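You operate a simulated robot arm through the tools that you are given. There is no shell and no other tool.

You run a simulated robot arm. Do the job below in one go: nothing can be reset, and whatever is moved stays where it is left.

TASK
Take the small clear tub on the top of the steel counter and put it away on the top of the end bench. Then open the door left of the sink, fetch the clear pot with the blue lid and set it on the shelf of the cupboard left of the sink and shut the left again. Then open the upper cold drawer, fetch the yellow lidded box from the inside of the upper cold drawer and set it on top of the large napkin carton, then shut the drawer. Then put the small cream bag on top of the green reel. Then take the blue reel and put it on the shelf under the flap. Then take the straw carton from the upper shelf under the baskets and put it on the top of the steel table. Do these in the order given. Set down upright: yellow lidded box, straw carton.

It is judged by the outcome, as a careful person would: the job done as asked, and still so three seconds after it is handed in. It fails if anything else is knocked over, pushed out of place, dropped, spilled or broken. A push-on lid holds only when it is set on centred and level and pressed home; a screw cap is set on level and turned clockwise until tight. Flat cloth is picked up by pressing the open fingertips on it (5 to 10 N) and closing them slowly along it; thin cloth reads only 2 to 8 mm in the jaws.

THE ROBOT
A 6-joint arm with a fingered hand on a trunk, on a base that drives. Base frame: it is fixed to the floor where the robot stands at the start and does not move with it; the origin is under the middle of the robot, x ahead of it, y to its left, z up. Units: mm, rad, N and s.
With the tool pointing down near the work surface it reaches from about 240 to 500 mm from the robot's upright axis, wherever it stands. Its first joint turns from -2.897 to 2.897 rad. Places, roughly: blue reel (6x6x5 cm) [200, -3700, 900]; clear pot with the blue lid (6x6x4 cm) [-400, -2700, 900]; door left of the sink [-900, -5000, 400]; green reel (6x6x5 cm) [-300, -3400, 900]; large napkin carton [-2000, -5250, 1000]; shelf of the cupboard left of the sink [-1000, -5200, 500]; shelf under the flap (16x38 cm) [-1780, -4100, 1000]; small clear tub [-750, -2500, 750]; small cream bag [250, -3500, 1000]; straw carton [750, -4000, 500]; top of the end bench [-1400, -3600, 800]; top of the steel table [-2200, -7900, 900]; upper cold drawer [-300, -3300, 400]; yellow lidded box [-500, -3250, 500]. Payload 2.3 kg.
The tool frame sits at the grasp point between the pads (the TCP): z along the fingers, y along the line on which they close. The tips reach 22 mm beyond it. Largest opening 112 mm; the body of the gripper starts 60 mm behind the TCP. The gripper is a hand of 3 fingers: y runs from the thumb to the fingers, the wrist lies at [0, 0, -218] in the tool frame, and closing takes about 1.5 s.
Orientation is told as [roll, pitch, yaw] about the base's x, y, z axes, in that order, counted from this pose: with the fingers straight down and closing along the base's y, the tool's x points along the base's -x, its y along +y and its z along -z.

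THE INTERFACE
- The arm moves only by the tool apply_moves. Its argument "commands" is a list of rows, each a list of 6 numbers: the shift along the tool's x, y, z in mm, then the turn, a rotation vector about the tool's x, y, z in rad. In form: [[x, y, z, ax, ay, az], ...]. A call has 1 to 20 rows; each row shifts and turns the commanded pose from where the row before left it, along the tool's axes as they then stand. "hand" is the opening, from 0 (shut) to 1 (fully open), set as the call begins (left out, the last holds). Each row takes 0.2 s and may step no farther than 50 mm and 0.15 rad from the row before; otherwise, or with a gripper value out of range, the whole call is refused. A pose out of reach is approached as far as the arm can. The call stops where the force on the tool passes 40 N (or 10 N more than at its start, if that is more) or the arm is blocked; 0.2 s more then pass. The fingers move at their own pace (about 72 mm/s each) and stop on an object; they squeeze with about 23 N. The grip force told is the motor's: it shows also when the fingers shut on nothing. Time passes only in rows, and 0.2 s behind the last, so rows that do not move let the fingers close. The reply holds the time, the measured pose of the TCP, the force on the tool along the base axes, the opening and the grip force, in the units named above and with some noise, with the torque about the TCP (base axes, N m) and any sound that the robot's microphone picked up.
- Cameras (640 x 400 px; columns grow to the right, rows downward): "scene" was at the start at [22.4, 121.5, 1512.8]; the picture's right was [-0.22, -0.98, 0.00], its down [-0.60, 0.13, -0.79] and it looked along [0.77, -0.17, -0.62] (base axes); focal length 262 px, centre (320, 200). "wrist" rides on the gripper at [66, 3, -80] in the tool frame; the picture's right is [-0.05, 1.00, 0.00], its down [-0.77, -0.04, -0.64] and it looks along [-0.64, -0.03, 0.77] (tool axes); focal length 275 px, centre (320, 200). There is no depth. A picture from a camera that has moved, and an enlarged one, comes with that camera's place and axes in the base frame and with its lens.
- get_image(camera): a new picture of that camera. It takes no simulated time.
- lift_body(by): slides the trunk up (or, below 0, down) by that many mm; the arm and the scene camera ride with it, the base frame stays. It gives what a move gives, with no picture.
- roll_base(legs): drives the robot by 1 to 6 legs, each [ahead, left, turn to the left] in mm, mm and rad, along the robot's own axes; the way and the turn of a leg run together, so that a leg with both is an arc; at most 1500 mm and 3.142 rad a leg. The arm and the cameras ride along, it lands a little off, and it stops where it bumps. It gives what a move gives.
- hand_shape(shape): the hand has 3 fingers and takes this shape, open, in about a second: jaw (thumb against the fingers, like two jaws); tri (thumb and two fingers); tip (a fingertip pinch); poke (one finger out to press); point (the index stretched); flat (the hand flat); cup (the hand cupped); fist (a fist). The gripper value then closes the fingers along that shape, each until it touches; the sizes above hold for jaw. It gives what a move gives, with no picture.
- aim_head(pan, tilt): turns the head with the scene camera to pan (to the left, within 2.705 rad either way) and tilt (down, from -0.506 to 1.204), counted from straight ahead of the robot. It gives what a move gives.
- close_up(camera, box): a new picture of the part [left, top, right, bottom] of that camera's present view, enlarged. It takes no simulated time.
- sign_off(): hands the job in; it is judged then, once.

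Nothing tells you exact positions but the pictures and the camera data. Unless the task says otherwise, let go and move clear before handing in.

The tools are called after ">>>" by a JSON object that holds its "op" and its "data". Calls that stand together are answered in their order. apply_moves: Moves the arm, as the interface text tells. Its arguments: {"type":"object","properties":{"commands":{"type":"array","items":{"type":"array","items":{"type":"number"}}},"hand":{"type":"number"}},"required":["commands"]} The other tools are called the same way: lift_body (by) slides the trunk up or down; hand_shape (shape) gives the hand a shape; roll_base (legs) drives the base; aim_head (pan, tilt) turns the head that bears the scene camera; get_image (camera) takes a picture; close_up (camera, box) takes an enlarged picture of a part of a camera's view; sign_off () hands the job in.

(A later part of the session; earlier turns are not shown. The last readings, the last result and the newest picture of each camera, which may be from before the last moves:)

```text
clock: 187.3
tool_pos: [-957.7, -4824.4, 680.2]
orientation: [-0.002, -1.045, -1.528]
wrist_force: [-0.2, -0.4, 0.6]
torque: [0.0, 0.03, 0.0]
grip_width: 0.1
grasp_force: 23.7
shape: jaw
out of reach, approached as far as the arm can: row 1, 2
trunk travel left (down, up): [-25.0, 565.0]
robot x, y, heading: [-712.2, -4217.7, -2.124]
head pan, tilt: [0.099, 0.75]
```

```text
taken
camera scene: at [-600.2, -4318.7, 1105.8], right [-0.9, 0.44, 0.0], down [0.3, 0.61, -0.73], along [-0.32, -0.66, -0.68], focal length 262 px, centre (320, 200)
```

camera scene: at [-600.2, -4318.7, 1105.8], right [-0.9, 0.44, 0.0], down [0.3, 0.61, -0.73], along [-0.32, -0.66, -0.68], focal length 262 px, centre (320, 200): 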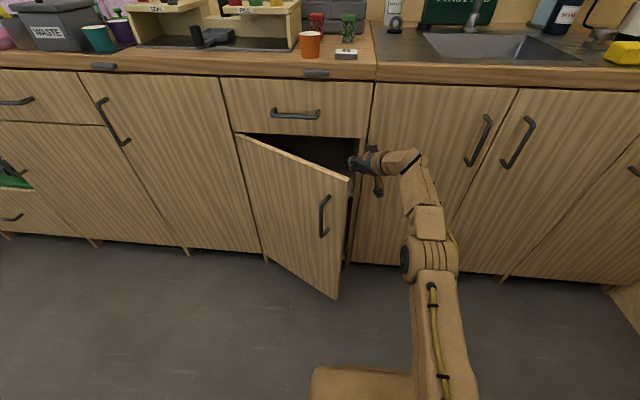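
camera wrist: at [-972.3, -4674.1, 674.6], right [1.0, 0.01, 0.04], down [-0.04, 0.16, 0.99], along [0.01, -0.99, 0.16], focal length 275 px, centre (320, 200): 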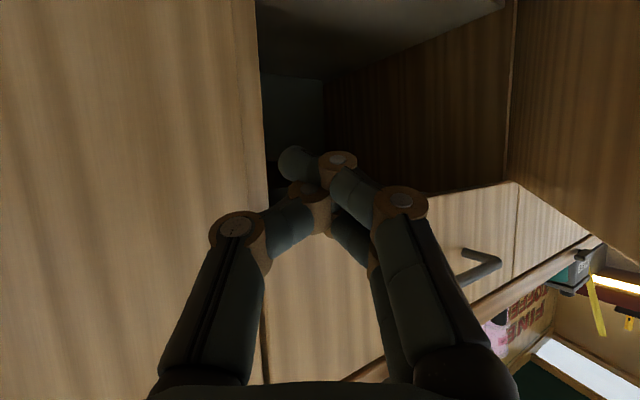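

The fingers are now just behind the door edge near its top. I'll sweep left along the door's opening arc to push it open.

>>> {"op": "apply_moves", "data": {"commands": [[6.4, 39.7, -11.1, 0, 0, 0], [6.4, 39.7, -11.1, 0, 0, 0], [7.7, 30, -13.4, 0, 0, 0], [7.7, 30, -13.4, 0, 0, 0], [7.7, 30, -13.4, 0, 0, 0]]}}

>>> {"op": "get_image", "data": {"camera": "scene"}}

```text
clock: 188.5
tool_pos: [-786.6, -4752.8, 696.4]
orientation: [-0.003, -1.041, -1.529]
wrist_force: [-0.1, 0.1, 0.2]
torque: [0.0, 0.02, -0.03]
grip_width: 0.0
grasp_force: 23.3
shape: jaw
out of reach, approached as far as the arm can: row 3, 4, 5
trunk travel left (down, up): [-25.0, 565.0]
robot x, y, heading: [-711.8, -4220.6, -2.129]
head pan, tilt: [0.099, 0.75]
```

```text
taken
camera scene: at [-600.2, -4318.7, 1105.8], right [-0.9, 0.44, 0.0], down [0.3, 0.61, -0.73], along [-0.32, -0.66, -0.68], focal length 262 px, centre (320, 200)
```

scene: 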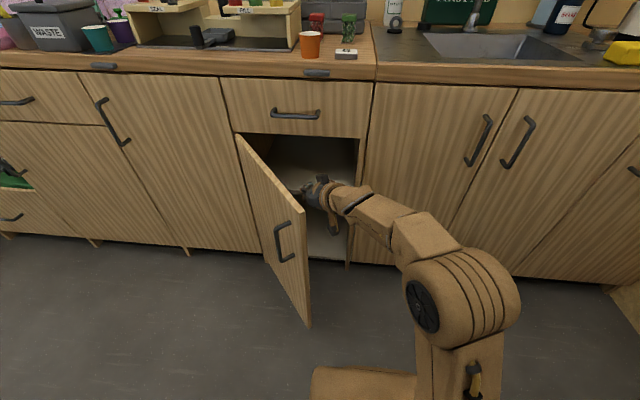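

It works; the door is about 55° open. Continuing the sweep.

>>> {"op": "apply_moves", "data": {"commands": [[2.6, 36.7, -4.5, 0, 0, 0], [2.6, 36.7, -4.5, 0, 0, 0], [2.6, 36.7, -4.5, 0, 0, 0], [-3.8, 36, 6.7, 0, 0, 0], [-3.8, 36, 6.7, 0, 0, 0], [-3.8, 36, 6.7, 0, 0, 0]]}}

>>> {"op": "get_image", "data": {"camera": "scene"}}

```text
clock: 189.9
tool_pos: [-569.0, -4745.7, 684.9]
orientation: [-0.003, -1.052, -1.531]
wrist_force: [-0.5, -0.1, 0.0]
torque: [0.02, -0.01, 0.01]
grip_width: 0.0
grasp_force: 23.6
shape: jaw
out of reach, approached as far as the arm can: row 5, 6
trunk travel left (down, up): [-25.0, 565.0]
robot x, y, heading: [-712.9, -4224.1, -2.129]
head pan, tilt: [0.099, 0.75]
```

```text
taken
camera scene: at [-600.2, -4318.7, 1105.8], right [-0.9, 0.44, 0.0], down [0.3, 0.61, -0.73], along [-0.32, -0.66, -0.68], focal length 262 px, centre (320, 200)
```

scene: 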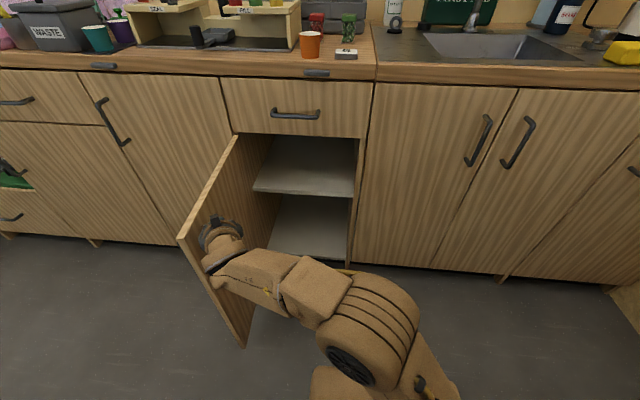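

The door is now open past 90°. I'll withdraw the hand to the right and look into the cupboard.

>>> {"op": "apply_moves", "data": {"commands": [[0, -45, 0, 0, 0, 0], [0, -45, 0, 0, 0, 0], [5, -45, -8.7, 0, 0, 0], [5, -45, -8.7, 0, 0, 0], [-30, 0, -17, 0, 0, 0], [-30, 0, -17, 0, 0, 0]]}}

>>> {"op": "get_image", "data": {"camera": "scene"}}

>>> {"op": "close_up", "data": {"camera": "scene", "box": [170, 100, 410, 280]}}

```text
clock: 191.3
tool_pos: [-732.5, -4738.9, 754.5]
orientation: [-0.005, -1.047, -1.526]
wrist_force: [1.1, -0.1, 0.0]
torque: [0.0, 0.01, -0.04]
grip_width: 0.0
grasp_force: 22.7
shape: jaw
out of reach, approached as far as the arm can: row 4
trunk travel left (down, up): [-25.0, 565.0]
robot x, y, heading: [-713.7, -4220.1, -2.129]
head pan, tilt: [0.099, 0.75]
```

```text
taken
camera scene: at [-600.1, -4318.7, 1105.8], right [-0.9, 0.44, 0.0], down [0.3, 0.61, -0.73], along [-0.32, -0.66, -0.68], focal length 262 px, centre (320, 200)
```

scene: 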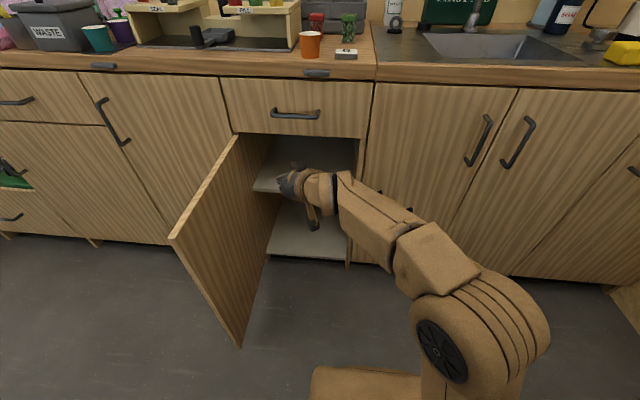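

```text
2.22 times, centred on (290, 190) of scene
camera zoom: at [-600.1, -4318.7, 1105.8], right [-0.9, 0.44, 0.0], down [0.3, 0.61, -0.73], along [-0.32, -0.66, -0.68], focal length 581 px, centre (387, 222)
```

zoom: 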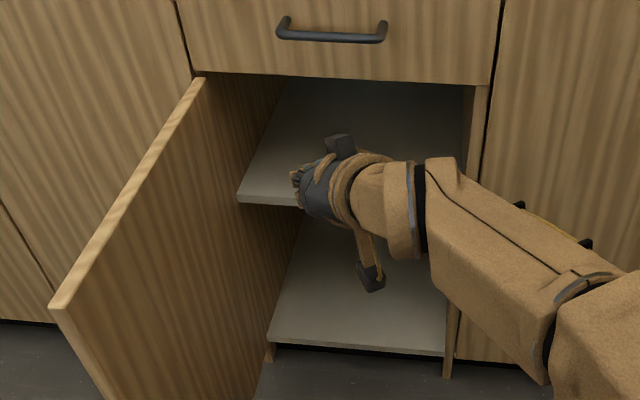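

The door is wide open and the shelf (z≈485) is in view. Now I'll raise the trunk, re-tuck the arm pointing down, and head out for the blue-lidded pot.

>>> {"op": "lift_body", "data": {"by": 400}}

>>> {"op": "roll_base", "data": {"legs": [[-140, 0, 0]]}}

>>> {"op": "apply_moves", "data": {"commands": [[0, -30, 0, 0.13, 0, 0.0746], [0, -30, 0, 0.13, 0, 0.0746], [0, -30, 0, 0.13, 0, 0.0746], [0, -30, 0, 0.13, 0, 0.0746], [32.6, -20, -2.45, 0, 0.15, 0], [32.6, -20, -2.45, 0, 0.15, 0], [32.6, -20, -2.45, 0, 0.15, 0], [32.6, 0, -2.45, 0, 0.15, 0], [32.6, 0, -2.45, 0, 0.15, 0], [32.6, 0, -2.45, 0, 0.15, 0], [32.6, 0, -2.45, 0, 0.15, 0], [0, 0, 0, 0, 0, 0]]}}

>>> {"op": "get_image", "data": {"camera": "scene"}}

```text
clock: 195.2
tool_pos: [-730.8, -4738.9, 1153.9]
orientation: [-0.006, -1.046, -1.529]
wrist_force: [-0.7, 0.5, -0.3]
torque: [-0.03, 0.02, 0.03]
grip_width: 0.0
grasp_force: 23.1
shape: jaw
trunk travel left (down, up): [-425.0, 165.0]
robot x, y, heading: [-714.6, -4219.7, -2.133]
head pan, tilt: [0.099, 0.75]
```

```text
clock: 196.5
tool_pos: [-661.2, -4624.8, 1155.9]
orientation: [-0.006, -1.048, -1.527]
wrist_force: [-0.1, 0.0, 0.4]
torque: [0.03, -0.02, -0.01]
grip_width: 0.0
grasp_force: 23.4
shape: jaw
trunk travel left (down, up): [-425.0, 165.0]
robot x, y, heading: [-642.2, -4106.6, -2.127]
head pan, tilt: [0.099, 0.75]
```

```text
clock: 199.1
tool_pos: [-724.4, -4410.6, 1049.4]
orientation: [-0.004, 0.002, -2.13]
wrist_force: [-0.4, -0.6, -0.1]
torque: [-0.01, 0.01, 0.0]
grip_width: 0.0
grasp_force: 23.1
shape: jaw
trunk travel left (down, up): [-425.0, 165.0]
robot x, y, heading: [-642.1, -4105.9, -2.137]
head pan, tilt: [0.099, 0.75]
```

```text
taken
camera scene: at [-528.6, -4204.2, 1505.8], right [-0.9, 0.44, 0.0], down [0.3, 0.61, -0.73], along [-0.32, -0.66, -0.68], focal length 262 px, centre (320, 200)
```

scene: 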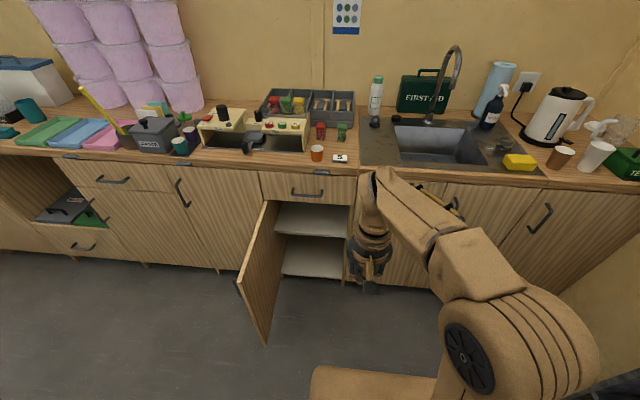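

The door stays open. Now I'll turn toward the exit and drive out of the stall.

>>> {"op": "roll_base", "data": {"legs": [[0, 0, 1.585], [1400, 20, 0], [1400, 20, 0]]}}

>>> {"op": "aim_head", "data": {"pan": 0, "tilt": 0.35}}

>>> {"op": "get_image", "data": {"camera": "scene"}}

```text
clock: 216.8
tool_pos: [2153.6, -5619.6, 1049.5]
orientation: [-0.003, 0.001, -0.538]
wrist_force: [-1.0, -0.6, -0.8]
torque: [0.02, -0.03, -0.02]
grip_width: 0.0
grasp_force: 23.1
shape: jaw
trunk travel left (down, up): [-425.0, 165.0]
robot x, y, heading: [1844.9, -5543.3, -0.54]
head pan, tilt: [0.099, 0.75]
```

```text
clock: 217.6
tool_pos: [2152.7, -5618.8, 1048.6]
orientation: [-0.003, 0.002, -0.538]
wrist_force: [-0.5, -0.2, 0.7]
torque: [0.01, 0.03, -0.03]
grip_width: 0.0
grasp_force: 23.5
shape: jaw
trunk travel left (down, up): [-425.0, 165.0]
robot x, y, heading: [1846.5, -5544.5, -0.538]
head pan, tilt: [0.0, 0.351]
```

```text
taken
camera scene: at [1944.6, -5438.8, 1541.4], right [-0.51, -0.86, 0.0], down [-0.3, 0.18, -0.94], along [0.81, -0.48, -0.34], focal length 262 px, centre (320, 200)
```

scene: 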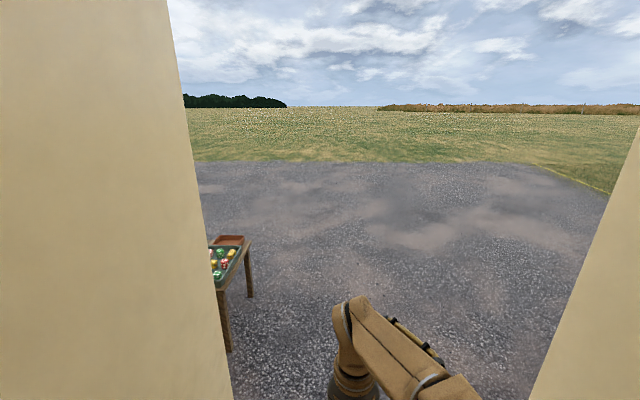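

In the doorway, clear on both sides. Continuing out and round the table.

>>> {"op": "roll_base", "data": {"legs": [[1400, 0, 0], [900, 0, 0], [240, 797, 0], [240, 797, 0], [-461, 747, 0], [-461, 747, 0]]}}

>>> {"op": "aim_head", "data": {"pan": 2.3, "tilt": 0.35}}

>>> {"op": "get_image", "data": {"camera": "scene"}}

```text
clock: 245.4
tool_pos: [5282.2, -3900.3, 1048.8]
orientation: [-0.002, 0.001, -0.505]
wrist_force: [-0.5, 0.3, 0.6]
torque: [0.0, 0.0, 0.02]
grip_width: 0.0
grasp_force: 23.1
shape: jaw
trunk travel left (down, up): [-425.0, 165.0]
robot x, y, heading: [4972.0, -3830.1, -0.503]
head pan, tilt: [0.0, 0.351]
```

```text
clock: 247.6
tool_pos: [5283.1, -3898.1, 1048.1]
orientation: [-0.004, 0.002, -0.506]
wrist_force: [-0.4, -0.3, -0.5]
torque: [-0.03, 0.01, 0.01]
grip_width: 0.0
grasp_force: 22.6
shape: jaw
trunk travel left (down, up): [-425.0, 165.0]
robot x, y, heading: [4971.9, -3834.7, -0.503]
head pan, tilt: [2.3, 0.351]
```

```text
taken
camera scene: at [4966.5, -3589.7, 1541.4], right [0.97, 0.22, 0.0], down [0.08, -0.34, -0.94], along [-0.21, 0.92, -0.34], focal length 262 px, centre (320, 200)
```

scene: 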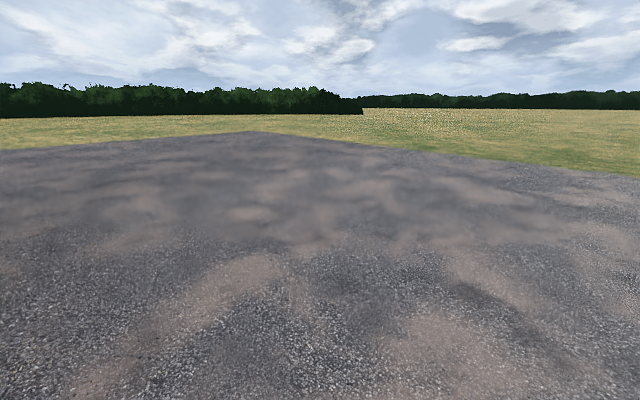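

Clear ground behind. Driving round to the front of the counter near the pot.

>>> {"op": "roll_base", "data": {"legs": [[-1219, 457, 0], [-1467, -185, 0], [-1376, -300, 0], [-1131, -582, 0], [0, 0, -1.612]]}}

>>> {"op": "aim_head", "data": {"pan": 0, "tilt": 0.6}}

>>> {"op": "get_image", "data": {"camera": "scene"}}

```text
clock: 277.4
tool_pos: [85.0, -2227.9, 1049.8]
orientation: [-0.004, 0.002, -2.056]
wrist_force: [0.4, 0.1, -0.6]
torque: [-0.02, -0.05, -0.04]
grip_width: 0.0
grasp_force: 22.5
shape: jaw
trunk travel left (down, up): [-425.0, 165.0]
robot x, y, heading: [145.6, -1914.8, -2.055]
head pan, tilt: [2.3, 0.351]
```

```text
clock: 279.5
tool_pos: [85.6, -2229.0, 1048.2]
orientation: [-0.003, 0.002, -2.055]
wrist_force: [0.1, 0.7, 0.5]
torque: [0.01, 0.0, 0.01]
grip_width: 0.0
grasp_force: 23.4
shape: jaw
trunk travel left (down, up): [-425.0, 165.0]
robot x, y, heading: [148.2, -1919.0, -2.049]
head pan, tilt: [0.0, 0.6]
```

```text
taken
camera scene: at [255.9, -2008.4, 1518.7], right [-0.89, 0.46, 0.0], down [0.26, 0.5, -0.83], along [-0.38, -0.73, -0.56], focal length 262 px, centre (320, 200)
```

scene: 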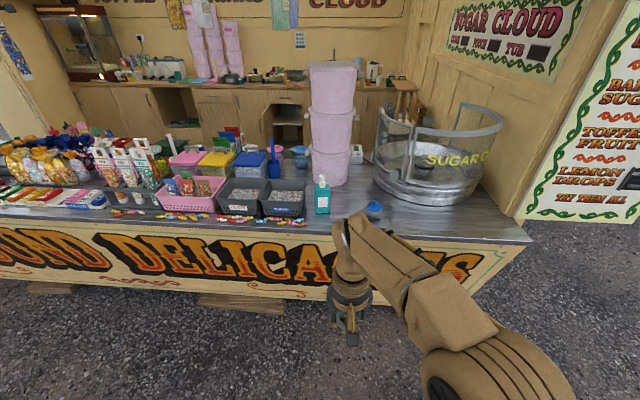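

The pot is near (-363,-2677), and the opened cupboard door is visible beyond. I'll close in on it.

>>> {"op": "roll_base", "data": {"legs": [[0, 0, -0.062], [380, -110, 0]]}}

>>> {"op": "apply_moves", "data": {"commands": [[-40, 0, 0, 0, 0, 0], [-40, 0, 0, 0, 0, 0], [-40, 0, 0, 0, 0, 0], [0, 0, 0, 0, 0, 0]], "hand": 0.85}}

>>> {"op": "get_image", "data": {"camera": "wrist"}}

>>> {"op": "get_image", "data": {"camera": "scene"}}

```text
clock: 282.4
tool_pos: [-223.4, -2493.4, 1048.2]
orientation: [-0.003, 0.0, -2.116]
wrist_force: [-0.1, 1.0, 0.6]
torque: [0.01, -0.05, 0.01]
grip_width: 0.0
grasp_force: 22.8
shape: jaw
trunk travel left (down, up): [-425.0, 165.0]
robot x, y, heading: [-146.1, -2185.0, -2.113]
head pan, tilt: [0.0, 0.6]
```

```text
clock: 283.4
tool_pos: [-282.9, -2593.2, 1049.7]
orientation: [-0.003, 0.003, -2.115]
wrist_force: [-0.2, 0.4, 0.3]
torque: [0.0, -0.01, 0.04]
grip_width: 95.2
grasp_force: 0.0
shape: jaw
trunk travel left (down, up): [-425.0, 165.0]
robot x, y, heading: [-144.8, -2184.6, -2.116]
head pan, tilt: [0.0, 0.6]
```

```text
taken
camera wrist: at [-244.8, -2538.5, 1130.5], right [0.83, -0.56, 0.0], down [-0.43, -0.64, 0.64], along [-0.36, -0.53, -0.77], focal length 275 px, centre (320, 200)
```

wrist: 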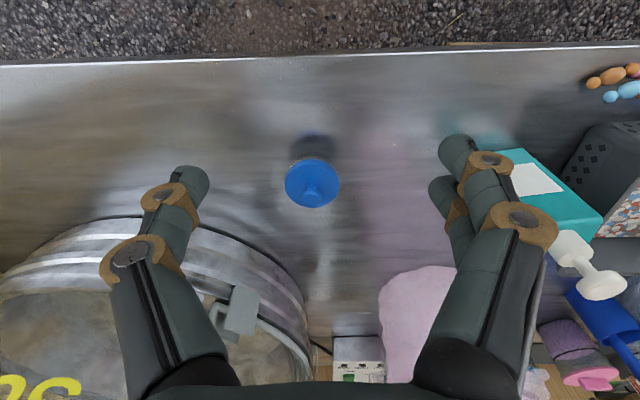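

```text
taken
camera scene: at [-40.1, -2282.6, 1518.7], right [-0.86, 0.52, 0.0], down [0.29, 0.48, -0.83], along [-0.43, -0.71, -0.56], focal length 262 px, centre (320, 200)
```

scene: 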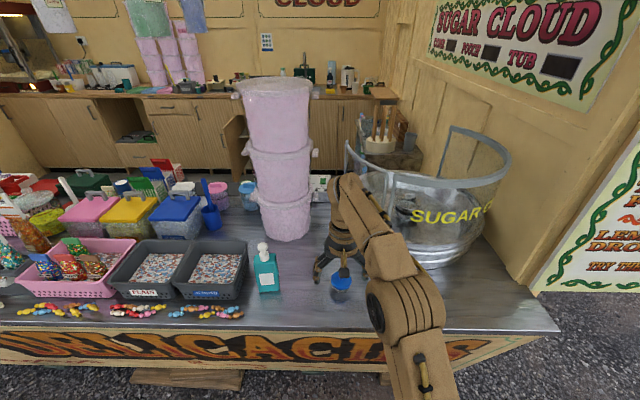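

The pot is 120 mm ahead of the TCP. I'll roll up a little and take a closer look at its shape.

>>> {"op": "roll_base", "data": {"legs": [[90, -12, 0]]}}

>>> {"op": "close_up", "data": {"camera": "wrist", "box": [240, 60, 400, 260]}}

>>> {"op": "close_up", "data": {"camera": "scene", "box": [280, 220, 420, 330]}}

```text
clock: 284.5
tool_pos: [-339.2, -2665.3, 1049.6]
orientation: [-0.003, 0.002, -2.115]
wrist_force: [0.8, -0.5, -0.9]
torque: [0.05, -0.03, 0.01]
grip_width: 95.0
grasp_force: 0.0
shape: jaw
trunk travel left (down, up): [-425.0, 165.0]
robot x, y, heading: [-203.4, -2252.9, -2.109]
head pan, tilt: [0.0, 0.6]
```

```text
2.00 times, centred on (320, 160) of wrist
camera zoom: at [-302.0, -2609.6, 1130.2], right [0.83, -0.56, 0.0], down [-0.43, -0.64, 0.63], along [-0.36, -0.53, -0.77], focal length 551 px, centre (320, 280)
```

zoom: 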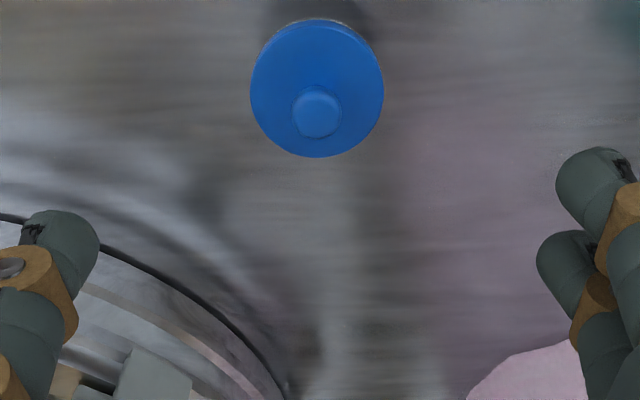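

```text
3.64 times, centred on (350, 275) of scene
camera zoom: at [-97.8, -2354.3, 1518.7], right [-0.86, 0.52, 0.0], down [0.29, 0.48, -0.82], along [-0.43, -0.71, -0.57], focal length 951 px, centre (211, -73)
```

zoom: 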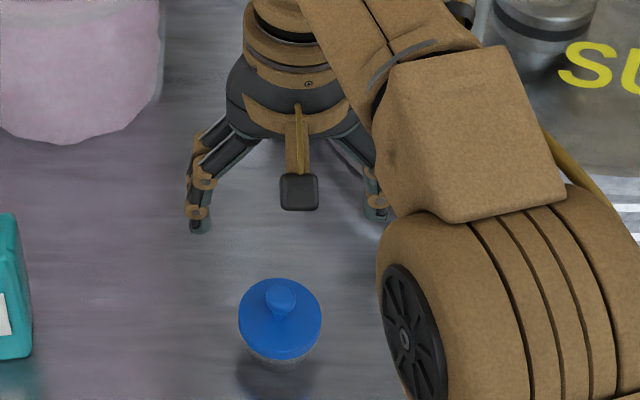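

The pot's lid is about 62 mm wide, 29 mm ahead of the TCP. I'll lower over it and grip low on the body.

>>> {"op": "apply_moves", "data": {"commands": [[-29, -2, 0, 0, 0, 0], [0, 0, 45, 0, 0, 0], [0, 0, 45, 0, 0, 0], [0, 0, 45, 0, 0, 0], [0, 0, 30, 0, 0, 0], [0, 0, 0, 0, 0, 0]]}}

>>> {"op": "get_image", "data": {"camera": "wrist"}}

```text
clock: 285.9
tool_pos: [-351.5, -2686.6, 881.4]
orientation: [-0.005, 0.001, -2.116]
wrist_force: [0.7, 0.2, -0.5]
torque: [0.02, 0.02, 0.01]
grip_width: 95.1
grasp_force: 0.0
shape: jaw
out of reach, approached as far as the arm can: row 1
trunk travel left (down, up): [-425.0, 165.0]
robot x, y, heading: [-201.9, -2259.1, -2.111]
head pan, tilt: [0.0, 0.6]
```

```text
taken
camera wrist: at [-314.4, -2631.0, 962.4], right [0.83, -0.56, 0.0], down [-0.43, -0.64, 0.64], along [-0.36, -0.53, -0.77], focal length 275 px, centre (320, 200)
```

wrist: 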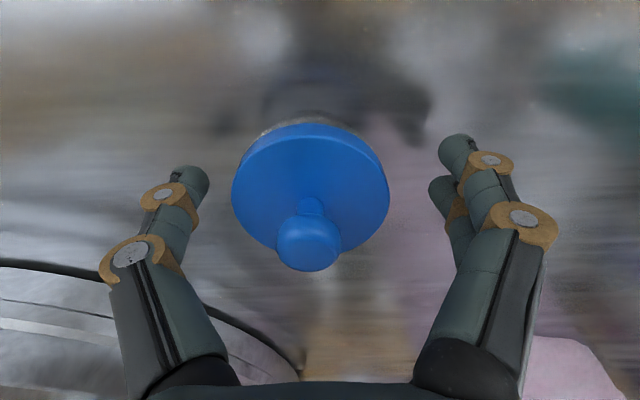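

The lid disk is about 7 mm below the TCP and centred. A bit lower, then close.

>>> {"op": "apply_moves", "data": {"commands": [[0, -3, 10, 0, 0, 0], [0, 0, 6, 0, 0, 0], [0, 0, 0, 0, 0, 0]]}}

>>> {"op": "apply_moves", "data": {"commands": [[0, 0, 0, 0, 0, 0], [0, 0, 0, 0, 0, 0], [0, 0, 0, 0, 0, 0], [0, 0, 0, 0, 0, 0], [0, 0, 0, 0, 0, 0], [0, 0, 0, 0, 0, 0], [0, 0, 0, 0, 0, 0], [0, 0, 0, 0, 0, 0]], "hand": 0}}

>>> {"op": "get_image", "data": {"camera": "wrist"}}

```text
clock: 286.7
tool_pos: [-354.5, -2684.6, 864.8]
orientation: [-0.004, 0.0, -2.115]
wrist_force: [-0.4, 0.2, 0.0]
torque: [0.0, 0.02, -0.01]
grip_width: 94.9
grasp_force: 0.0
shape: jaw
trunk travel left (down, up): [-425.0, 165.0]
robot x, y, heading: [-202.6, -2254.7, -2.111]
head pan, tilt: [0.0, 0.6]
```

```text
clock: 288.5
tool_pos: [-353.5, -2684.3, 866.7]
orientation: [-0.004, 0.001, -2.115]
wrist_force: [-0.9, -0.4, -1.0]
torque: [0.0, 0.0, 0.01]
grip_width: 42.3
grasp_force: 23.2
shape: jaw
trunk travel left (down, up): [-425.0, 165.0]
robot x, y, heading: [-199.7, -2254.5, -2.117]
head pan, tilt: [0.0, 0.6]
heard: snap
```

```text
taken
camera wrist: at [-316.9, -2629.4, 946.3], right [0.83, -0.56, 0.0], down [-0.43, -0.64, 0.64], along [-0.36, -0.53, -0.77], focal length 275 px, centre (320, 200)
```

wrist: 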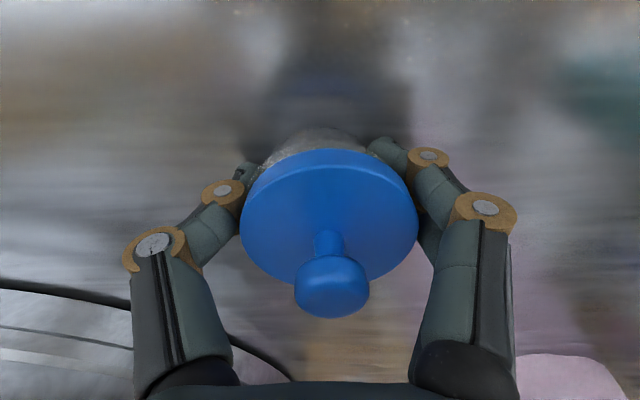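

I heard a snap as the fingers closed. I'll inspect the lid closely before doing anything.

>>> {"op": "close_up", "data": {"camera": "wrist", "box": [200, 100, 460, 340]}}

>>> {"op": "close_up", "data": {"camera": "scene", "box": [280, 240, 380, 330]}}

```text
1.67 times, centred on (330, 220) of wrist
camera zoom: at [-316.9, -2629.4, 946.3], right [0.83, -0.56, 0.0], down [-0.43, -0.64, 0.64], along [-0.36, -0.53, -0.77], focal length 459 px, centre (303, 167)
```

zoom: 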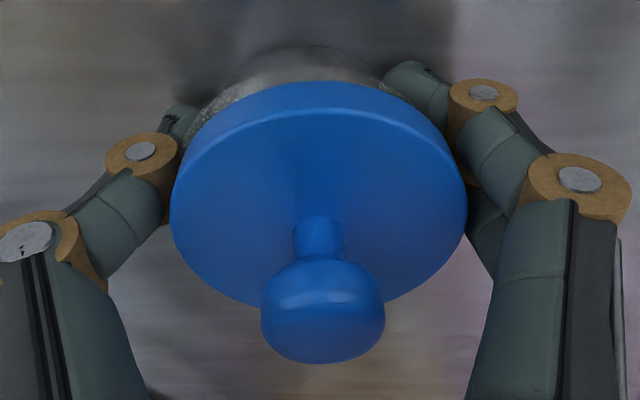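

```text
4.44 times, centred on (330, 285) of scene
camera zoom: at [-97.0, -2353.4, 1518.7], right [-0.86, 0.52, 0.0], down [0.29, 0.48, -0.83], along [-0.43, -0.71, -0.56], focal length 1162 px, centre (276, -178)
```

zoom: 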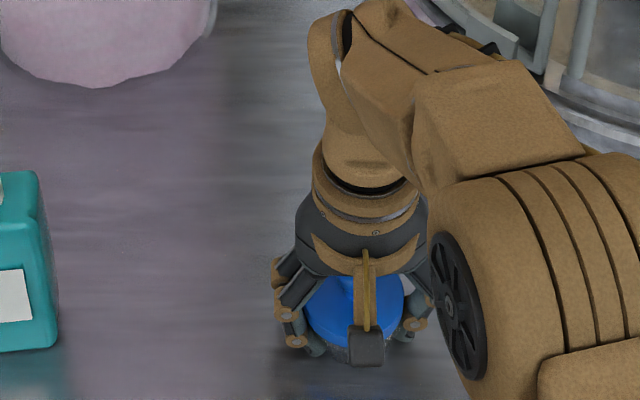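

The lid might have popped; and for the shelf I need a pitched grip anyway. I'll release, rise, and look at the pot again.

>>> {"op": "apply_moves", "data": {"commands": [[0, 0, 0, 0, 0, 0], [0, 0, 0, 0, 0, 0], [0, 0, 0, 0, 0, 0], [0, 0, 0, 0, 0, 0], [0, 0, 0, 0, 0, 0]], "hand": 0.85}}

>>> {"op": "apply_moves", "data": {"commands": [[0, 0, -30, 0, 0, 0], [0, 0, -40, 0, 0, 0], [20, 0, -40, 0, 0, 0], [40, 0, 0, 0, 0, 0], [0, 0, 0, 0, 0, 0]]}}

>>> {"op": "close_up", "data": {"camera": "wrist", "box": [220, 80, 420, 280]}}

>>> {"op": "get_image", "data": {"camera": "wrist"}}

>>> {"op": "close_up", "data": {"camera": "scene", "box": [290, 250, 370, 320]}}

```text
clock: 289.7
tool_pos: [-354.3, -2684.7, 864.9]
orientation: [-0.002, 0.001, -2.114]
wrist_force: [0.1, -0.6, -0.3]
torque: [-0.01, -0.01, 0.03]
grip_width: 95.1
grasp_force: 0.0
shape: jaw
trunk travel left (down, up): [-425.0, 165.0]
robot x, y, heading: [-202.7, -2258.0, -2.112]
head pan, tilt: [0.0, 0.6]
heard: snap
```

```text
clock: 290.9
tool_pos: [-320.7, -2637.2, 975.7]
orientation: [-0.003, 0.002, -2.115]
wrist_force: [0.9, -0.1, 0.4]
torque: [0.01, 0.0, 0.02]
grip_width: 94.9
grasp_force: 0.0
shape: jaw
trunk travel left (down, up): [-425.0, 165.0]
robot x, y, heading: [-196.7, -2256.9, -2.116]
head pan, tilt: [0.0, 0.6]
```

```text
2.00 times, centred on (320, 180) of wrist
camera zoom: at [-283.6, -2581.4, 1055.7], right [0.83, -0.56, 0.0], down [-0.43, -0.64, 0.63], along [-0.36, -0.53, -0.77], focal length 551 px, centre (320, 240)
```

zoom: 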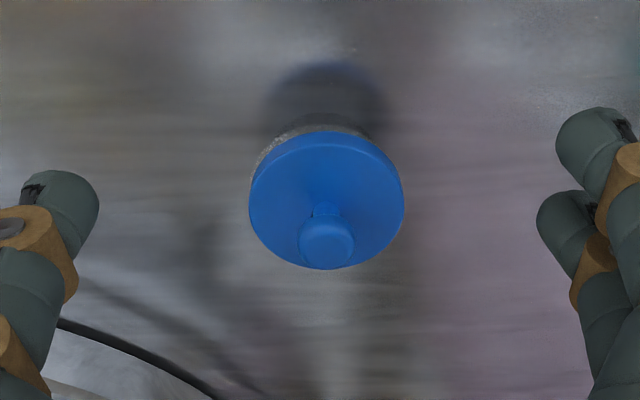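

```text
taken
camera wrist: at [-283.6, -2581.4, 1055.7], right [0.83, -0.56, 0.0], down [-0.43, -0.64, 0.63], along [-0.36, -0.53, -0.77], focal length 275 px, centre (320, 200)
```

wrist: 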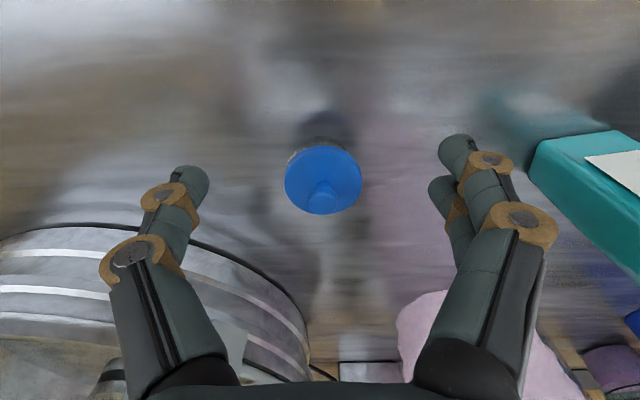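

```text
5.71 times, centred on (330, 285) of scene
camera zoom: at [-97.3, -2353.8, 1518.6], right [-0.86, 0.52, 0.0], down [0.29, 0.48, -0.82], along [-0.43, -0.71, -0.57], focal length 1494 px, centre (263, -286)
```

zoom: 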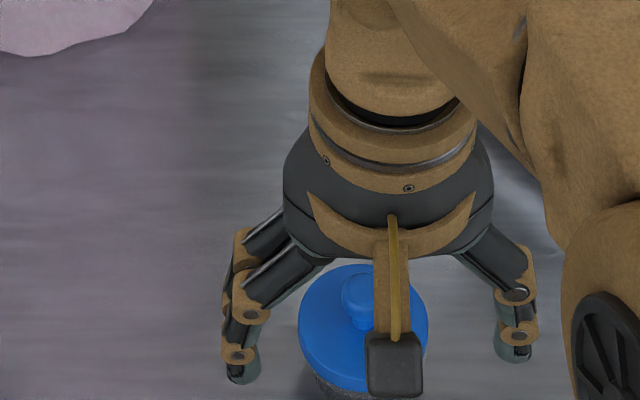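

The lid snapped again on release, so it may have popped and reseated. To be sure, I'll close the fingers and press gently on its knob from above.

>>> {"op": "apply_moves", "data": {"commands": [[0, 0, 0, 0, 0, 0], [0, 0, 0, 0, 0, 0], [0, 0, 0, 0, 0, 0], [0, 0, 0, 0, 0, 0], [0, 0, 0, 0, 0, 0], [0, 0, 0, 0, 0, 0], [0, 0, 0, 0, 0, 0], [-31, 0, 0, 0, 0, 0], [-31, 0, 0, 0, 0, 0], [0, 0, 20, 0, 0, 0], [0, 0, 0, 0, 0, 0]], "hand": 0}}

>>> {"op": "get_image", "data": {"camera": "wrist"}}

>>> {"op": "close_up", "data": {"camera": "scene", "box": [280, 230, 380, 320]}}

```text
clock: 293.3
tool_pos: [-356.4, -2687.7, 955.3]
orientation: [-0.002, 0.001, -2.115]
wrist_force: [0.0, -0.1, -0.5]
torque: [0.0, 0.01, 0.02]
grip_width: 0.0
grasp_force: 22.7
shape: jaw
trunk travel left (down, up): [-425.0, 165.0]
robot x, y, heading: [-202.8, -2255.5, -2.116]
head pan, tilt: [0.0, 0.6]
```

```text
taken
camera wrist: at [-318.6, -2631.8, 1036.6], right [0.83, -0.56, 0.0], down [-0.43, -0.64, 0.64], along [-0.36, -0.53, -0.77], focal length 275 px, centre (320, 200)
```

wrist: 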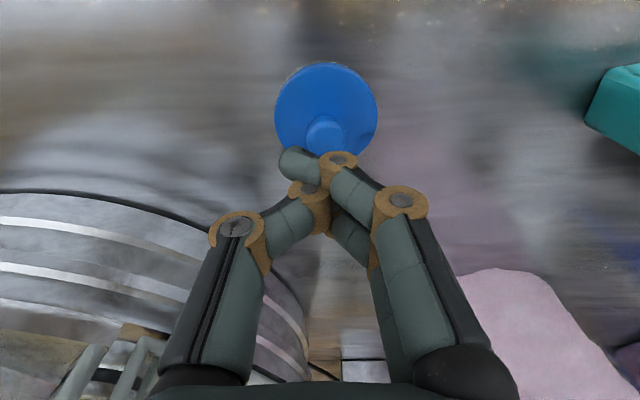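

```text
4.44 times, centred on (330, 275) of scene
camera zoom: at [-97.0, -2353.4, 1518.7], right [-0.86, 0.52, 0.0], down [0.29, 0.48, -0.83], along [-0.43, -0.71, -0.56], focal length 1162 px, centre (276, -133)
```

zoom: 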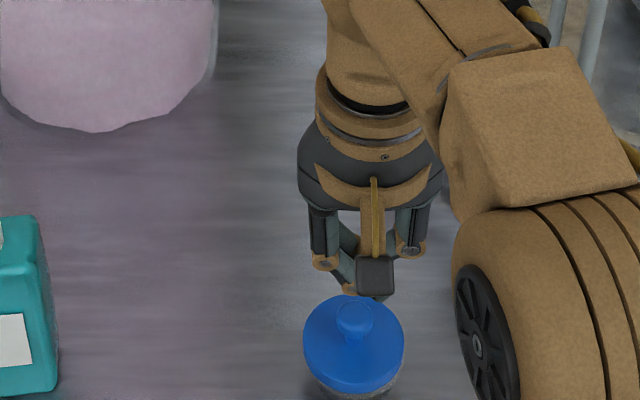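

The closed fingers are above the knob. Lowering in small steps until I feel it.

>>> {"op": "apply_moves", "data": {"commands": [[0, 0, 10, 0, 0, 0], [0, 0, 8, 0, 0, 0], [0, 0, 4, 0, 0, 0], [0, 0, 4, 0, 0, 0], [0, 0, 4, 0, 0, 0]]}}

```text
clock: 294.5
tool_pos: [-355.5, -2685.9, 925.3]
orientation: [-0.004, 0.0, -2.115]
wrist_force: [1.0, -1.6, 0.1]
torque: [0.01, 0.01, 0.0]
grip_width: 0.1
grasp_force: 22.6
shape: jaw
trunk travel left (down, up): [-425.0, 165.0]
robot x, y, heading: [-203.1, -2253.7, -2.112]
head pan, tilt: [0.0, 0.6]
```

>>> {"op": "apply_moves", "data": {"commands": [[0, 0, 3, 0, 0, 0], [0, 0, 3, 0, 0, 0], [0, 0, 3, 0, 0, 0]]}}

>>> {"op": "get_image", "data": {"camera": "wrist"}}

```text
clock: 295.3
tool_pos: [-356.1, -2685.0, 917.4]
orientation: [-0.001, -0.002, -2.115]
wrist_force: [-5.4, 1.1, 22.7]
torque: [-0.22, -0.15, -0.04]
grip_width: 0.0
grasp_force: 22.8
shape: jaw
trunk travel left (down, up): [-425.0, 165.0]
robot x, y, heading: [-199.0, -2258.4, -2.116]
head pan, tilt: [0.0, 0.6]
```

```text
taken
camera wrist: at [-318.5, -2629.7, 998.8], right [0.83, -0.56, 0.0], down [-0.43, -0.64, 0.64], along [-0.36, -0.53, -0.77], focal length 275 px, centre (320, 200)
```

wrist: 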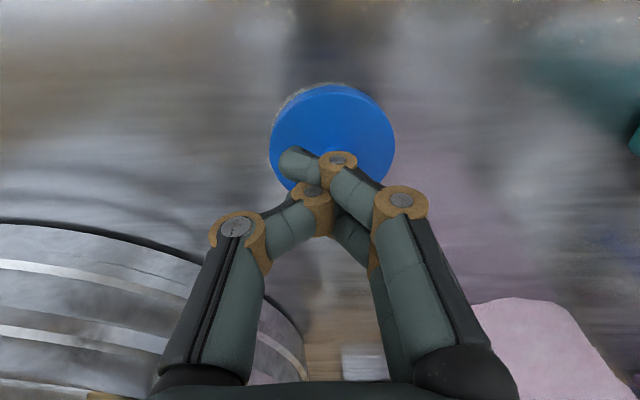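

Pressing with 23 N gives no snap, suggesting the lid is home. One slightly firmer press to be sure.

>>> {"op": "apply_moves", "data": {"commands": [[0, 0, 1.5, 0, 0, 0], [0, 0, 0, 0, 0, 0]]}}

```text
clock: 295.9
tool_pos: [-355.2, -2683.7, 915.0]
orientation: [-0.003, -0.002, -2.115]
wrist_force: [-2.4, 0.6, 20.9]
torque: [-0.28, -0.24, -0.09]
grip_width: 0.0
grasp_force: 22.7
shape: jaw
trunk travel left (down, up): [-425.0, 165.0]
robot x, y, heading: [-202.0, -2256.7, -2.117]
head pan, tilt: [0.0, 0.6]
```

No snap, so the lid is home. Now I'll rise, pitch the hand about 43°, open it, and look before gripping the lid rim.

>>> {"op": "apply_moves", "data": {"commands": [[0, 0, -10, 0, 0, 0], [0, 0, -35, 0, 0, 0], [0, 0, -35, 0, 0, 0], [0, 0, 0, 0, -0.15, 0], [0, 0, 0, 0, -0.15, 0], [0, 0, 0, 0, -0.15, 0], [0, 0, 0, 0, -0.15, 0], [0, 0, 0, 0, -0.15, 0], [0, 0, 0, 0, 0, 0]]}}

>>> {"op": "apply_moves", "data": {"commands": [[0, 0, 0, 0, 0, 0], [0, 0, 0, 0, 0, 0], [0, 0, 0, 0, 0, 0], [0, 0, 0, 0, 0, 0]], "hand": 0.82}}

>>> {"op": "get_image", "data": {"camera": "wrist"}}

>>> {"op": "get_image", "data": {"camera": "scene"}}

```text
clock: 297.9
tool_pos: [-355.0, -2686.8, 995.9]
orientation: [-0.006, -0.749, -2.11]
wrist_force: [-0.4, -0.4, -0.4]
torque: [-0.02, -0.01, 0.01]
grip_width: 0.1
grasp_force: 22.7
shape: jaw
trunk travel left (down, up): [-425.0, 165.0]
robot x, y, heading: [-197.9, -2254.8, -2.115]
head pan, tilt: [0.0, 0.6]
```

```text
clock: 298.9
tool_pos: [-356.3, -2688.1, 995.5]
orientation: [-0.004, -0.749, -2.113]
wrist_force: [0.4, 0.3, 0.2]
torque: [-0.02, 0.0, -0.05]
grip_width: 91.4
grasp_force: 0.1
shape: jaw
trunk travel left (down, up): [-425.0, 165.0]
robot x, y, heading: [-201.9, -2256.1, -2.115]
head pan, tilt: [0.0, 0.6]
```

```text
taken
camera wrist: at [-299.3, -2600.0, 1010.3], right [0.84, -0.55, 0.03], down [-0.1, -0.1, 0.99], along [-0.54, -0.83, -0.13], focal length 275 px, centre (320, 200)
```

wrist: 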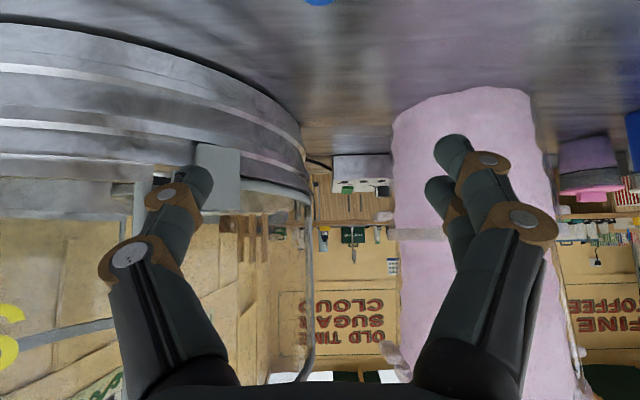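

```text
taken
camera scene: at [-97.0, -2353.2, 1518.7], right [-0.86, 0.52, 0.0], down [0.29, 0.48, -0.83], along [-0.43, -0.71, -0.56], focal length 262 px, centre (320, 200)
```

scene: 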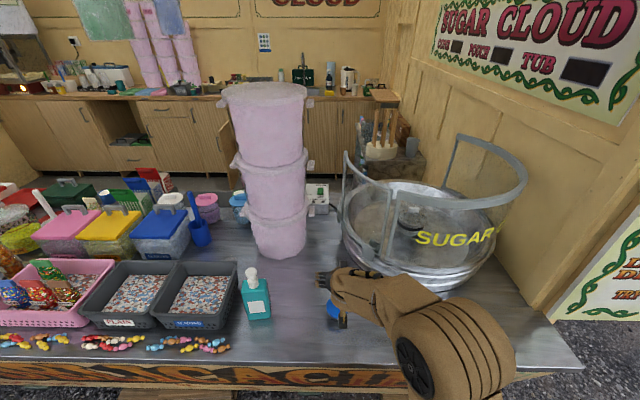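

The pot lies straight below. Lowering toward the lid rim with a check on the way.

>>> {"op": "apply_moves", "data": {"commands": [[20.4, 2, 22, 0, 0, 0], [20.4, 0, 22, 0, 0, 0], [20.4, 0, 22, 0, 0, 0], [10.2, 0, 11, 0, 0, 0], [0, 0, 0, 0, 0, 0]]}}

>>> {"op": "get_image", "data": {"camera": "wrist"}}

>>> {"op": "close_up", "data": {"camera": "scene", "box": [290, 240, 400, 340]}}

```text
clock: 300.1
tool_pos: [-354.6, -2688.6, 889.5]
orientation: [-0.005, -0.749, -2.112]
wrist_force: [0.3, 0.4, 0.3]
torque: [0.0, 0.04, 0.02]
grip_width: 91.5
grasp_force: 0.0
shape: jaw
trunk travel left (down, up): [-425.0, 165.0]
robot x, y, heading: [-198.7, -2256.9, -2.114]
head pan, tilt: [0.0, 0.6]
```

```text
taken
camera wrist: at [-297.4, -2602.0, 903.5], right [0.84, -0.55, 0.03], down [-0.1, -0.1, 0.99], along [-0.54, -0.83, -0.13], focal length 275 px, centre (320, 200)
```

wrist: 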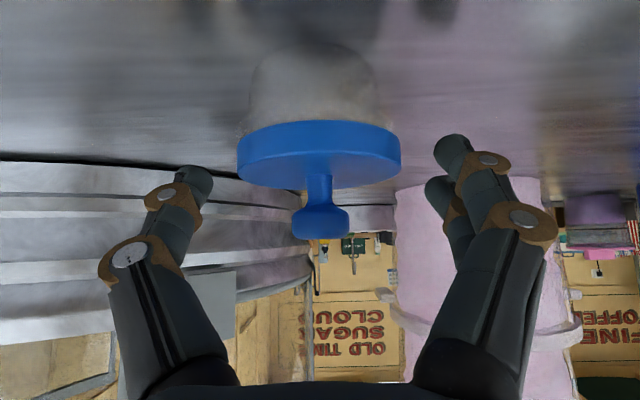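

```text
4.00 times, centred on (345, 290) of scene
camera zoom: at [-96.9, -2353.2, 1518.7], right [-0.86, 0.52, 0.0], down [0.29, 0.48, -0.83], along [-0.43, -0.71, -0.56], focal length 1046 px, centre (220, -160)
```

zoom: 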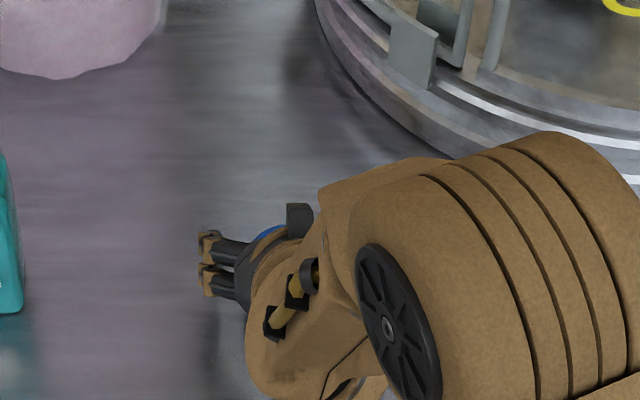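

The lid's rim is about 13 mm thick with its middle near z≈870. I'll go down 15 mm more and close on the rim.

>>> {"op": "apply_moves", "data": {"commands": [[5.1, 0, 5.5, 0, 0, 0], [5.1, 0, 5.5, 0, 0, 0], [0, 0, 0, 0, 0, 0]]}}

>>> {"op": "apply_moves", "data": {"commands": [[0, 0, 0, 0, 0, 0], [0, 0, 0, 0, 0, 0], [0, 0, 0, 0, 0, 0], [0, 0, 0, 0, 0, 0], [0, 0, 0, 0, 0, 0], [0, 0, 0, 0, 0, 0]], "hand": 0.45}}

>>> {"op": "get_image", "data": {"camera": "wrist"}}

```text
clock: 300.9
tool_pos: [-353.7, -2687.7, 874.2]
orientation: [-0.007, -0.749, -2.113]
wrist_force: [0.5, 0.6, -0.8]
torque: [0.01, 0.03, 0.05]
grip_width: 91.6
grasp_force: 0.1
shape: jaw
trunk travel left (down, up): [-425.0, 165.0]
robot x, y, heading: [-203.4, -2255.1, -2.114]
head pan, tilt: [0.0, 0.6]
```

```text
clock: 302.3
tool_pos: [-354.6, -2688.9, 874.2]
orientation: [-0.004, -0.748, -2.111]
wrist_force: [-0.4, 0.1, 0.2]
torque: [-0.02, -0.03, -0.01]
grip_width: 46.9
grasp_force: 23.2
shape: jaw
trunk travel left (down, up): [-425.0, 165.0]
robot x, y, heading: [-203.7, -2257.9, -2.113]
head pan, tilt: [0.0, 0.6]
heard: snap
```

```text
taken
camera wrist: at [-297.3, -2601.2, 889.3], right [0.84, -0.55, 0.03], down [-0.1, -0.1, 0.99], along [-0.54, -0.83, -0.13], focal length 275 px, centre (320, 200)
```

wrist: 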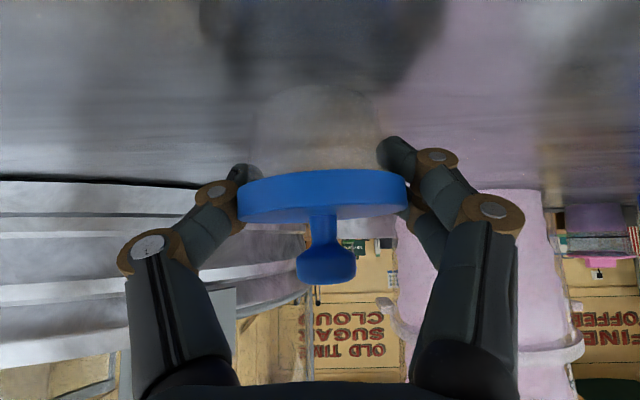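

Another snap on closing. I'll zoom in to see whether the lid has separated from the body.

>>> {"op": "close_up", "data": {"camera": "wrist", "box": [210, 60, 440, 300]}}

```text
1.67 times, centred on (325, 180) of wrist
camera zoom: at [-297.3, -2601.2, 889.3], right [0.84, -0.55, 0.03], down [-0.1, -0.1, 0.99], along [-0.54, -0.83, -0.13], focal length 459 px, centre (312, 233)
```

zoom: 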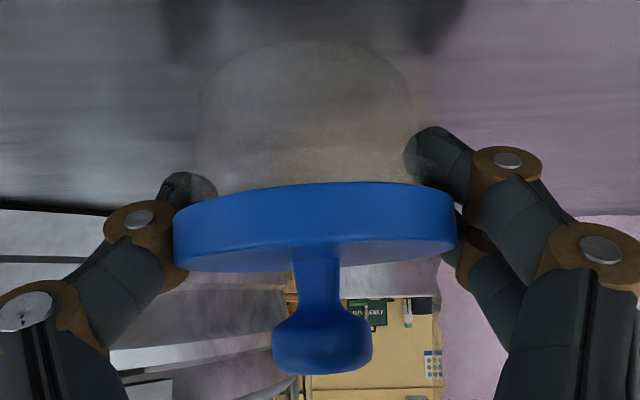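

The fingertips hold the body just below the lid, and the lid sits flush. I'll lift a little and check that pot and lid come up together.

>>> {"op": "apply_moves", "data": {"commands": [[-6.8, 0, -7.3, 0, 0, 0], [-6.8, 0, -7.3, 0, 0, 0], [-13.6, 0, -14.6, 0, 0, 0], [0, 0, 0, 0, 0, 0]], "hand": 0.3}}

>>> {"op": "close_up", "data": {"camera": "wrist", "box": [210, 60, 440, 300]}}

>>> {"op": "close_up", "data": {"camera": "scene", "box": [290, 240, 400, 340]}}

```text
clock: 303.3
tool_pos: [-353.6, -2689.1, 915.7]
orientation: [-0.004, -0.748, -2.114]
wrist_force: [0.1, 1.2, -0.7]
torque: [0.03, 0.0, -0.01]
grip_width: 46.3
grasp_force: 23.3
shape: jaw
trunk travel left (down, up): [-425.0, 165.0]
robot x, y, heading: [-198.4, -2256.1, -2.108]
head pan, tilt: [0.0, 0.6]
```

```text
1.67 times, centred on (325, 180) of wrist
camera zoom: at [-297.0, -2601.9, 931.0], right [0.84, -0.55, 0.03], down [-0.1, -0.1, 0.99], along [-0.54, -0.83, -0.13], focal length 459 px, centre (312, 233)
```

zoom: 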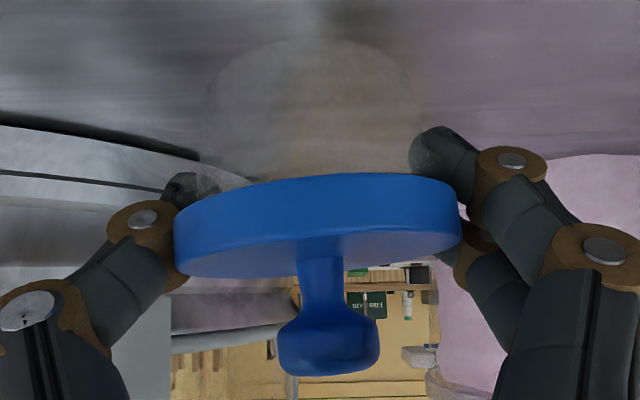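

```text
4.00 times, centred on (345, 290) of scene
camera zoom: at [-97.0, -2353.6, 1518.6], right [-0.86, 0.52, 0.0], down [0.29, 0.48, -0.82], along [-0.43, -0.71, -0.57], focal length 1046 px, centre (220, -160)
```

zoom: 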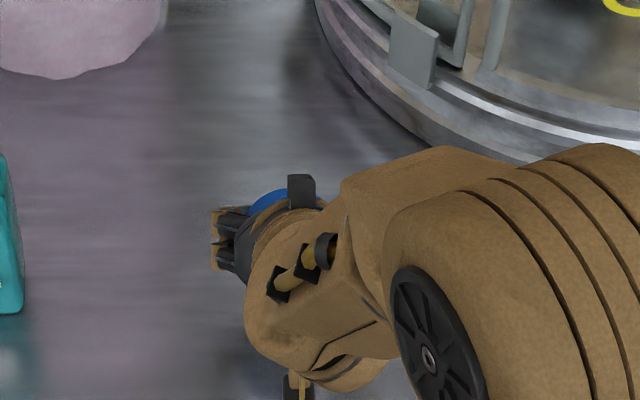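

Pot and lid came up together. I'll raise more, back off, retract the arm a bit and drive back round to the doorway.

>>> {"op": "apply_moves", "data": {"commands": [[-18, 0, -19.5, 0, 0, 0], [-18, 0, -19.5, 0, 0, 0], [-18, 0, -19.5, 0, 0, 0], [18, 0, -17, 0, 0, 0], [18, 0, -17, 0, 0, 0], [18, 0, -17, 0, 0, 0], [18, 0, -17, 0, 0, 0]]}}

>>> {"op": "roll_base", "data": {"legs": [[-500, 0, 0], [0, 0, 1.58]]}}

>>> {"op": "get_image", "data": {"camera": "wrist"}}

```text
clock: 304.9
tool_pos: [-301.9, -2600.5, 995.4]
orientation: [-0.005, -0.749, -2.112]
wrist_force: [-0.2, -0.2, -1.0]
torque: [0.02, 0.0, -0.03]
grip_width: 45.4
grasp_force: 22.6
shape: jaw
trunk travel left (down, up): [-425.0, 165.0]
robot x, y, heading: [-201.7, -2252.4, -2.112]
head pan, tilt: [0.0, 0.6]
```

```text
clock: 311.8
tool_pos: [409.2, -1903.0, 996.0]
orientation: [-0.006, -0.751, -0.49]
wrist_force: [0.4, -0.5, -0.5]
torque: [0.05, -0.01, 0.0]
grip_width: 45.0
grasp_force: 23.2
shape: jaw
trunk travel left (down, up): [-425.0, 165.0]
robot x, y, heading: [57.6, -1819.4, -0.496]
head pan, tilt: [0.0, 0.6]
```

```text
taken
camera wrist: at [320.1, -1851.0, 1010.4], right [0.5, 0.86, 0.03], down [0.1, -0.09, 0.99], along [0.86, -0.5, -0.13], focal length 275 px, centre (320, 200)
```

wrist: 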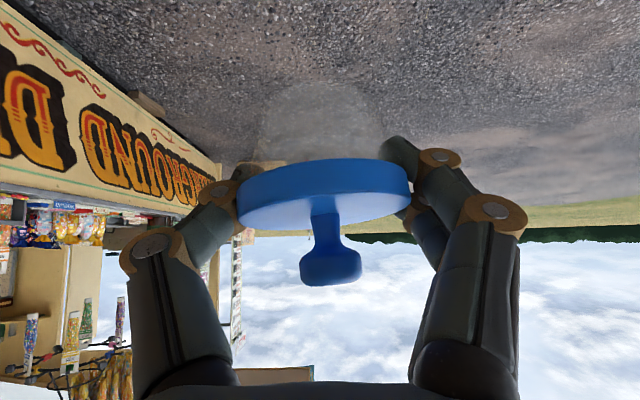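

The pot is still held with its lid on. Driving back round the front and left side.

>>> {"op": "roll_base", "data": {"legs": [[1287, 548, 0], [1377, 290, 0], [1400, 195, 0], [1267, -451, 0], [668, -1180, 0]]}}

>>> {"op": "get_image", "data": {"camera": "wrist"}}

```text
clock: 345.0
tool_pos: [5640.3, -5125.2, 995.6]
orientation: [-0.005, -0.75, -0.438]
wrist_force: [0.5, 0.0, -1.2]
torque: [0.01, 0.01, -0.03]
grip_width: 45.2
grasp_force: 23.0
shape: jaw
trunk travel left (down, up): [-425.0, 165.0]
robot x, y, heading: [5286.9, -5061.5, -0.436]
head pan, tilt: [0.0, 0.6]
```

```text
taken
camera wrist: at [5548.5, -5077.5, 1010.4], right [0.46, 0.89, 0.03], down [0.11, -0.09, 0.99], along [0.88, -0.45, -0.13], focal length 275 px, centre (320, 200)
```

wrist: 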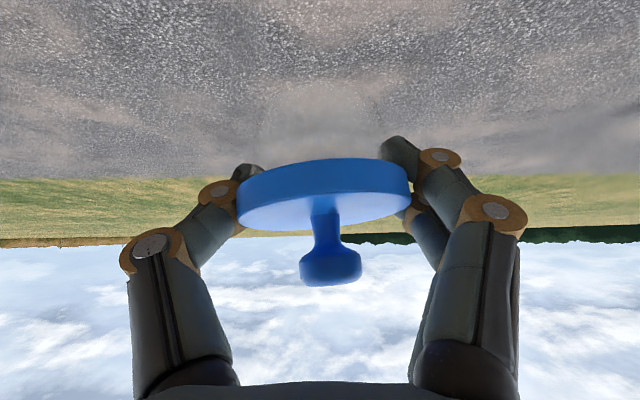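

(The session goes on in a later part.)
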